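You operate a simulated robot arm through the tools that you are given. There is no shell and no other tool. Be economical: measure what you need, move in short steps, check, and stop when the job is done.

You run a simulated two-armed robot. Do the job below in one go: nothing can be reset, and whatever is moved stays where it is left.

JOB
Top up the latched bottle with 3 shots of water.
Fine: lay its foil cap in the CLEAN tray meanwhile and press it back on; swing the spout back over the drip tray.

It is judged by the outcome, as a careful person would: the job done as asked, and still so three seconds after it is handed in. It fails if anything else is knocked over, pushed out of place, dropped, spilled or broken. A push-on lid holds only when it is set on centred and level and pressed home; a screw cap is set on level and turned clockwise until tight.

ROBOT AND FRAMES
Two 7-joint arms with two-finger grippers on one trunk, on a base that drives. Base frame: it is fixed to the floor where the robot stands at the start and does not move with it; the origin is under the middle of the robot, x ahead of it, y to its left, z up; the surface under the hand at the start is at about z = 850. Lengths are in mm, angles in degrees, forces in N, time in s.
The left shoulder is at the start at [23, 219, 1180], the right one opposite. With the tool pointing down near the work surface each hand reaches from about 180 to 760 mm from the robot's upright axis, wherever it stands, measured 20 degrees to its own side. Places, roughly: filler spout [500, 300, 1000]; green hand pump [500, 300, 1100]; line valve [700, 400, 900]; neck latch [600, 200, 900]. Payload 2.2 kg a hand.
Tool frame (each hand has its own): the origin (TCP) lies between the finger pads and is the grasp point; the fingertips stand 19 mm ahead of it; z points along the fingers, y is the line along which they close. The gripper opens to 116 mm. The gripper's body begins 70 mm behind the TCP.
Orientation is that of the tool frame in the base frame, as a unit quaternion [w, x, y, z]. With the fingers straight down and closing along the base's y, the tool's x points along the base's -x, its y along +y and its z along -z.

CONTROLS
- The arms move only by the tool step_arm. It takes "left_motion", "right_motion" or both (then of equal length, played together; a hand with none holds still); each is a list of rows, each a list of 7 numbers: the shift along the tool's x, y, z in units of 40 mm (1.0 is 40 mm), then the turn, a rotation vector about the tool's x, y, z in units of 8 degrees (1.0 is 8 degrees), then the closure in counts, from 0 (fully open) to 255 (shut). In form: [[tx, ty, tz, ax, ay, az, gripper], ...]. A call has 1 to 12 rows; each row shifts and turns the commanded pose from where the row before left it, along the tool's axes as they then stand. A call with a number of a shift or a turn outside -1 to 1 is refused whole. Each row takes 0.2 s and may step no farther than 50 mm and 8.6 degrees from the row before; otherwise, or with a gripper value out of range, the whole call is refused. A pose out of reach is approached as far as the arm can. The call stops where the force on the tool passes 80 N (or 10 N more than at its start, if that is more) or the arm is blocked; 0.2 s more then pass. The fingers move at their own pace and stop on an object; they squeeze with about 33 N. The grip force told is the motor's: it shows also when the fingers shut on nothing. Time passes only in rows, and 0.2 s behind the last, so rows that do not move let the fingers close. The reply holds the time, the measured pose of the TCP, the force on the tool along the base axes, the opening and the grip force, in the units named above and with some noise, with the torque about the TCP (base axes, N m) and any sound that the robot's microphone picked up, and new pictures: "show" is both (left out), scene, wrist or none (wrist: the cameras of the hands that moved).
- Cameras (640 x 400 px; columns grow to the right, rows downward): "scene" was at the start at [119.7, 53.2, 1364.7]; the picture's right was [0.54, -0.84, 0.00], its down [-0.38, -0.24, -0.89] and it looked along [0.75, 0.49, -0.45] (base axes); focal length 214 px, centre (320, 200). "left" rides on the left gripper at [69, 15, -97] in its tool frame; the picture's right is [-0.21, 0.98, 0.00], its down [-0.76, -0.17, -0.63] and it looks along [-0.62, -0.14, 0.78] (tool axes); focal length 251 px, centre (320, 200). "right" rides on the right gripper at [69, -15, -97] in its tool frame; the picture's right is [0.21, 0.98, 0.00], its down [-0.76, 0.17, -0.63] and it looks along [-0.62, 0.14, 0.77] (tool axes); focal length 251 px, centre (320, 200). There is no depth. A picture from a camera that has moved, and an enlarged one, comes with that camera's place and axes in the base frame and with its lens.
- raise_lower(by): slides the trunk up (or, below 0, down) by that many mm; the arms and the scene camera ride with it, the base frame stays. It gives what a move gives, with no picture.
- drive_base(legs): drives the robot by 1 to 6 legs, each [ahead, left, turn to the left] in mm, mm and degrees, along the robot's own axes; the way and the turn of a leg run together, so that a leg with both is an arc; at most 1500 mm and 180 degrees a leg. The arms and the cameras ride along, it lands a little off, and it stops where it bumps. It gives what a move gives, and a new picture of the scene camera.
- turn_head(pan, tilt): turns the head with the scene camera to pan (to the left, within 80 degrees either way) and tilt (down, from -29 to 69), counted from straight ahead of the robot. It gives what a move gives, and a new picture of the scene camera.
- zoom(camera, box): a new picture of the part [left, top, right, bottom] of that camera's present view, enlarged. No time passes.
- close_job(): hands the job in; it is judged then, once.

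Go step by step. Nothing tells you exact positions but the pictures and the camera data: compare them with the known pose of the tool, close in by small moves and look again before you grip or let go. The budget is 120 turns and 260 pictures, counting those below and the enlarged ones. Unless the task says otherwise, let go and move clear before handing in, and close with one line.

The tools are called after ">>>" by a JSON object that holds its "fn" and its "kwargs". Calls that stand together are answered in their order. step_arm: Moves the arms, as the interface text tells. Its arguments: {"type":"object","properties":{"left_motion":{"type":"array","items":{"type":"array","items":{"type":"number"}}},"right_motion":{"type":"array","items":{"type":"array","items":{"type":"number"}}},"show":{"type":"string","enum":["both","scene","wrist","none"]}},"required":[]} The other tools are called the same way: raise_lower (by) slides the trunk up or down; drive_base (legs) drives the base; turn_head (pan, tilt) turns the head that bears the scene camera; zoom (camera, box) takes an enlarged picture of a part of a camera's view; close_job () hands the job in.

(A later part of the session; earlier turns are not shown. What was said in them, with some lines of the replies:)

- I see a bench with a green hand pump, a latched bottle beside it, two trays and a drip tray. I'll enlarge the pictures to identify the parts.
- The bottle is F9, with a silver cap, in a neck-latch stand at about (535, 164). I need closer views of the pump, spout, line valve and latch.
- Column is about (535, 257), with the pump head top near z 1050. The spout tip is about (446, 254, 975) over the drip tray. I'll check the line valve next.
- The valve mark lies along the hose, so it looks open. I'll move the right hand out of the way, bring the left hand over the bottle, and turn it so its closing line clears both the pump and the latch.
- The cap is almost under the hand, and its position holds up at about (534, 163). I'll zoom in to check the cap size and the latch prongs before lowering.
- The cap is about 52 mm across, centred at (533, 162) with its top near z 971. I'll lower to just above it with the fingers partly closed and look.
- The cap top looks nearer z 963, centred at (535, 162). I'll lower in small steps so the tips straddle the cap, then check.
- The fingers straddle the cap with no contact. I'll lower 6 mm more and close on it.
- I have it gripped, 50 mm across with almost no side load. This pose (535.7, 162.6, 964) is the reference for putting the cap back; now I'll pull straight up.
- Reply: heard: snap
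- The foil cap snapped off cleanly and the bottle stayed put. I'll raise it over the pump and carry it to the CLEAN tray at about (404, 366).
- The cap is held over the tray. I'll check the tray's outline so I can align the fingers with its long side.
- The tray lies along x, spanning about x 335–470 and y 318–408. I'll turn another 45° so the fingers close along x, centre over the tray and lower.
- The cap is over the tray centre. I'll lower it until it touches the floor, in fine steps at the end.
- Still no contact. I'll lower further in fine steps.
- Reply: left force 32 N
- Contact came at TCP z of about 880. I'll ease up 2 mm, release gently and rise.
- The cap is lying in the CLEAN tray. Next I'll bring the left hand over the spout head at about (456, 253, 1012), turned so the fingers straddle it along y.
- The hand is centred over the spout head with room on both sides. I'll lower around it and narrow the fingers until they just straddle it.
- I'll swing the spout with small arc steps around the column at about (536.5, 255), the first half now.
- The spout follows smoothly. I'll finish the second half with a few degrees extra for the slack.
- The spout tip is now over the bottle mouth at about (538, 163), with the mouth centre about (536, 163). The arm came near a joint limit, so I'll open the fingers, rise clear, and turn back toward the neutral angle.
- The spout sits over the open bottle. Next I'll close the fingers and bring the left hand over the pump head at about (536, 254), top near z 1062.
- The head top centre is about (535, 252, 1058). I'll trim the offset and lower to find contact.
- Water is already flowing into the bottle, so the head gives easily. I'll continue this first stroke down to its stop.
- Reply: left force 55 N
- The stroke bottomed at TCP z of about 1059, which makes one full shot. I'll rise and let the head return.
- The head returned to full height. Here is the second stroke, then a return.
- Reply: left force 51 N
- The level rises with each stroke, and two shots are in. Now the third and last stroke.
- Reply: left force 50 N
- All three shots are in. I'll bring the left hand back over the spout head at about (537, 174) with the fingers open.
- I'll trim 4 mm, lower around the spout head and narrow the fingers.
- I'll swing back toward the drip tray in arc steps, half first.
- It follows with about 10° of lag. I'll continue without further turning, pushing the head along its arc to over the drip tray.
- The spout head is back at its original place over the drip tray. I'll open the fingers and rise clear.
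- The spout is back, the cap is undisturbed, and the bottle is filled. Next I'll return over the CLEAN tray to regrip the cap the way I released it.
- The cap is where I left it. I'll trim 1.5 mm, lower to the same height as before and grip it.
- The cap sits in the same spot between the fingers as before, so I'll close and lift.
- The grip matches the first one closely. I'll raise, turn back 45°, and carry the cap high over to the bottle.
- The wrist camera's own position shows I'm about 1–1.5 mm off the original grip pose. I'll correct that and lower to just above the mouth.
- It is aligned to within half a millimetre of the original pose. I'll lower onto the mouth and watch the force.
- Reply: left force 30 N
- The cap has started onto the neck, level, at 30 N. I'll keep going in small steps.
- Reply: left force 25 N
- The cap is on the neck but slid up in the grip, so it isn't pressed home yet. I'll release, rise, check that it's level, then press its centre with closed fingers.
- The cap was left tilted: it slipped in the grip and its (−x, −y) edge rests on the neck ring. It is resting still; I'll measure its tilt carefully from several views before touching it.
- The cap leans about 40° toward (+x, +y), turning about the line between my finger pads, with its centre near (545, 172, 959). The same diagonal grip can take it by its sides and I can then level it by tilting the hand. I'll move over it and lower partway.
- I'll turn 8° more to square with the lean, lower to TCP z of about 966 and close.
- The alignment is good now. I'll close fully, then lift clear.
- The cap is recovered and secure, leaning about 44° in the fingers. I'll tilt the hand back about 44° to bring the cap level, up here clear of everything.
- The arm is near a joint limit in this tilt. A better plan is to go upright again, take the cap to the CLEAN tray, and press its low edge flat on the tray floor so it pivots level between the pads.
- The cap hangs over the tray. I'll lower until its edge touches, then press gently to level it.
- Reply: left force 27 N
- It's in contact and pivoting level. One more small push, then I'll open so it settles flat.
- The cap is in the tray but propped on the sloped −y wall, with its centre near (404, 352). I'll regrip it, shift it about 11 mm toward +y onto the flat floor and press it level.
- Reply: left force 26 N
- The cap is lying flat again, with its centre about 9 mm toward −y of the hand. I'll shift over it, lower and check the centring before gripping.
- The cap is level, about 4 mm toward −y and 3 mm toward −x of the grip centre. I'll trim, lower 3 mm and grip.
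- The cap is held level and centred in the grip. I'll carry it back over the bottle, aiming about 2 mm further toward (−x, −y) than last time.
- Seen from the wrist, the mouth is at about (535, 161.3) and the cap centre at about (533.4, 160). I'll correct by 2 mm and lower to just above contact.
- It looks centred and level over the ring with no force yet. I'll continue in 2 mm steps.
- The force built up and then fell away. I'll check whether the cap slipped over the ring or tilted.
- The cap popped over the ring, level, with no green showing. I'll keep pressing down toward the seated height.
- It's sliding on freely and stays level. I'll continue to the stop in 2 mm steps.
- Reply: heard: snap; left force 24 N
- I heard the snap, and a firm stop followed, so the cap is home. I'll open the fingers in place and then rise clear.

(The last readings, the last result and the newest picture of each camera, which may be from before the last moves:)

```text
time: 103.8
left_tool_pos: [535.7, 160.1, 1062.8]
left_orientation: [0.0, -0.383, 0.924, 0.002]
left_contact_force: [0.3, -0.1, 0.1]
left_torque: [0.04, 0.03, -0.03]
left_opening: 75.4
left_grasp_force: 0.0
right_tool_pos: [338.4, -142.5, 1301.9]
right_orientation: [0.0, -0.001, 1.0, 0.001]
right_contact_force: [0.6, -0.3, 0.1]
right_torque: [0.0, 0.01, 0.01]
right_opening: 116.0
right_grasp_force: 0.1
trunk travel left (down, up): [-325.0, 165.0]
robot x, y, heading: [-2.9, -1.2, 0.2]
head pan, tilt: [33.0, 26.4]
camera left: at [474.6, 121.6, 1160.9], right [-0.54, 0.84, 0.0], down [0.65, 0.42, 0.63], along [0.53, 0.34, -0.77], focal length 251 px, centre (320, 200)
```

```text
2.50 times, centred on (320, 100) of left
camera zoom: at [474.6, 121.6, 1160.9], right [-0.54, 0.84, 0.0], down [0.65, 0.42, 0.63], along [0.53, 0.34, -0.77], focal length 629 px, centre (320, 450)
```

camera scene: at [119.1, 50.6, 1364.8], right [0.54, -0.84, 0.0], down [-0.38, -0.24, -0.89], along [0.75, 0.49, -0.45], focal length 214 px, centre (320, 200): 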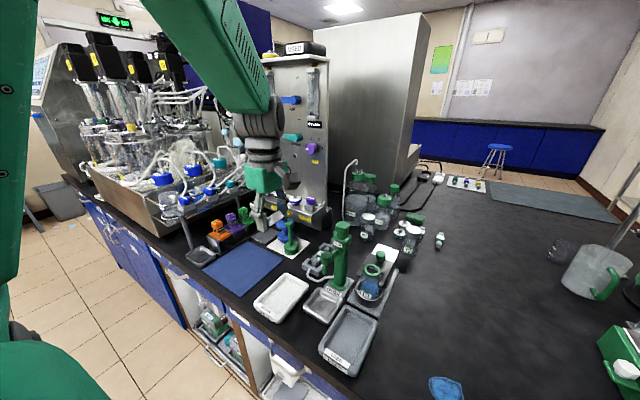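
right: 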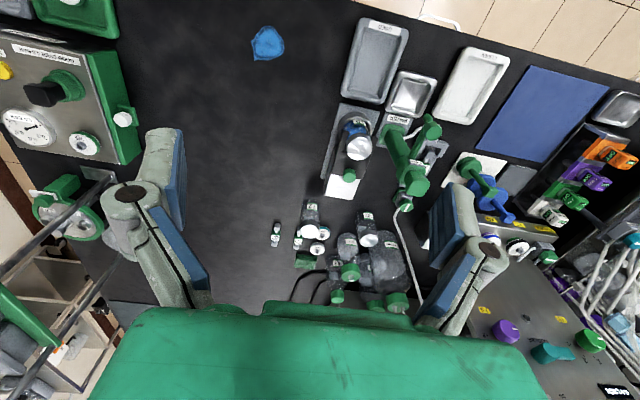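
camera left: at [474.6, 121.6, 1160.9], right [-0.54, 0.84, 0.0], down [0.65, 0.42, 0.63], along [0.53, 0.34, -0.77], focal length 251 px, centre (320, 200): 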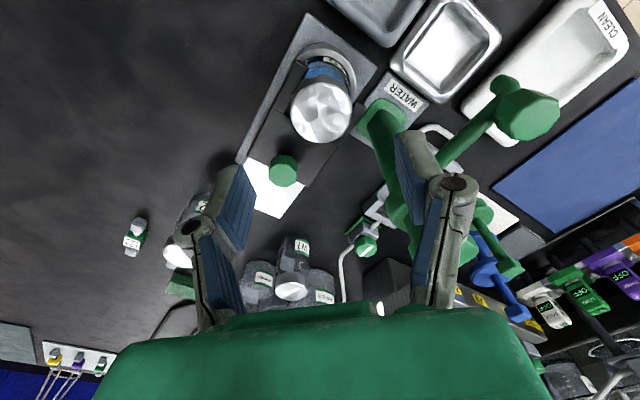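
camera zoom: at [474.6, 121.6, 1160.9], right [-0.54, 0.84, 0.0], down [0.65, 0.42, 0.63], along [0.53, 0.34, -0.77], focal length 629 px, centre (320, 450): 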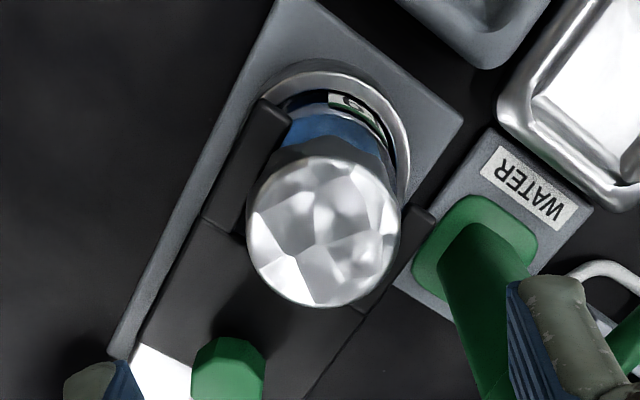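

The cap is seated level and home. I'll back the arm clear and take a last look at the whole area.

>>> {"fn": "step_arm", "kwargs": {"left_motion": [[0, 0, -1, 0, 0, 0, 90], [0, 0, -1, 0, 0, 0, 90], [0, 0, -1, 0, 0, 0, 90], [0, 0.9, -0.4, 0, 0, 0, 90], [0, 0.9, -0.4, 0, 0, 0, 90], [0, 0.9, -0.4, 0, 0, 0, 90], [0, 0.9, -0.4, 0, 0, 0, 90], [0, 0.9, 0, 0, 0, 0, 90], [0, 0, 0, 0, 0, 0, 90]], "show": "scene"}}

>>> {"fn": "zoom", "kwargs": {"camera": "scene", "box": [240, 210, 420, 340]}}

```text
time: 105.8
left_tool_pos: [414.8, 292.7, 1245.7]
left_orientation: [-0.001, -0.383, 0.924, -0.004]
left_contact_force: [0.2, -0.7, 0.0]
left_torque: [0.0, 0.02, 0.03]
left_opening: 74.9
left_grasp_force: 0.1
left hand out of reach, approached as far as the arm can: row 8
right_tool_pos: [337.0, -142.9, 1303.7]
right_orientation: [0.0, 0.0, 1.0, 0.001]
right_contact_force: [0.7, 1.1, 1.1]
right_torque: [0.0, 0.01, 0.01]
right_opening: 116.2
right_grasp_force: 0.1
trunk travel left (down, up): [-325.0, 165.0]
robot x, y, heading: [0.7, 1.5, -0.3]
head pan, tilt: [33.0, 26.4]
camera scene: at [130.8, 24.0, 1367.4], right [0.29, -0.96, 0.0], down [-0.41, -0.12, -0.91], along [0.87, 0.26, -0.42], focal length 214 px, centre (320, 200)
```

scene: 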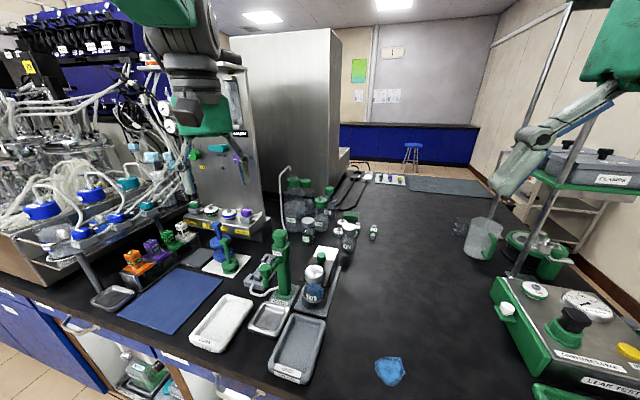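

```text
3.08 times, centred on (330, 275) of scene
camera zoom: at [130.8, 24.0, 1367.4], right [0.29, -0.96, 0.0], down [-0.41, -0.12, -0.91], along [0.87, 0.26, -0.42], focal length 660 px, centre (289, -31)
```

zoom: 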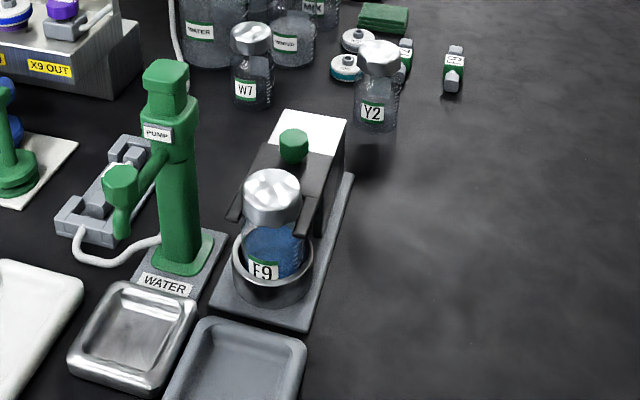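

Everything is in place: the cap is on, the spout is over the drip tray, and nothing is disturbed. The arm is crowding the robot's own head, so I'll ease it back one step.

>>> {"fn": "step_arm", "kwargs": {"left_motion": [[0, -0.9, 0, 0, 0, 0, 90], [0, -0.9, 0, 0, 0, 0, 90], [0, 0, 0, 0, 0, 0, 90]], "show": "scene"}}

```text
time: 106.6
left_tool_pos: [466.5, 236.4, 1246.7]
left_orientation: [0.003, -0.382, 0.924, 0.0]
left_contact_force: [-0.6, 0.3, 0.4]
left_torque: [0.01, -0.04, 0.02]
left_opening: 75.0
left_grasp_force: 0.1
right_tool_pos: [334.7, -143.7, 1302.8]
right_orientation: [0.001, 0.0, 1.0, 0.001]
right_contact_force: [0.1, -0.2, 0.3]
right_torque: [0.0, 0.0, 0.0]
right_opening: 116.2
right_grasp_force: 0.1
trunk travel left (down, up): [-325.0, 165.0]
robot x, y, heading: [0.2, -0.4, -0.3]
head pan, tilt: [33.0, 26.4]
camera scene: at [129.3, 21.0, 1361.4], right [0.27, -0.96, 0.0], down [-0.46, -0.13, -0.88], along [0.84, 0.24, -0.48], focal length 214 px, centre (320, 200)
```

scene: 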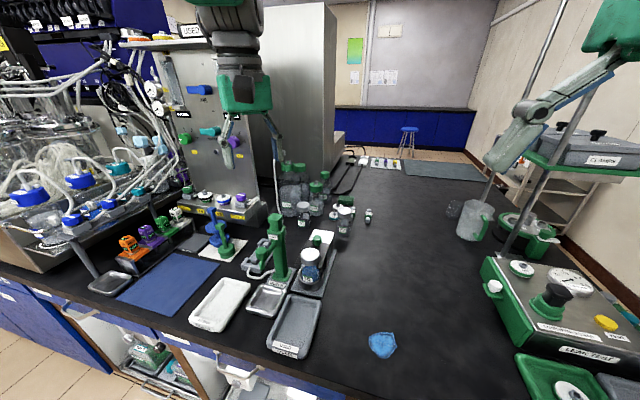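

The bottle is filled and capped, the spout is over the drip tray, and both hands are clear. I'm handing the job in.

>>> {"fn": "close_job", "kwargs": {}}

```text
The job is handed in.
```

I topped up bottle F9 with 3 shots of water, pressed its foil cap back on until it snapped, and swung the spout back over the drip tray. My first try at the cap left it tilted on the neck. I took it back to the CLEAN tray, re-gripped it level, and the second try seated it; nothing was dropped or spilled.
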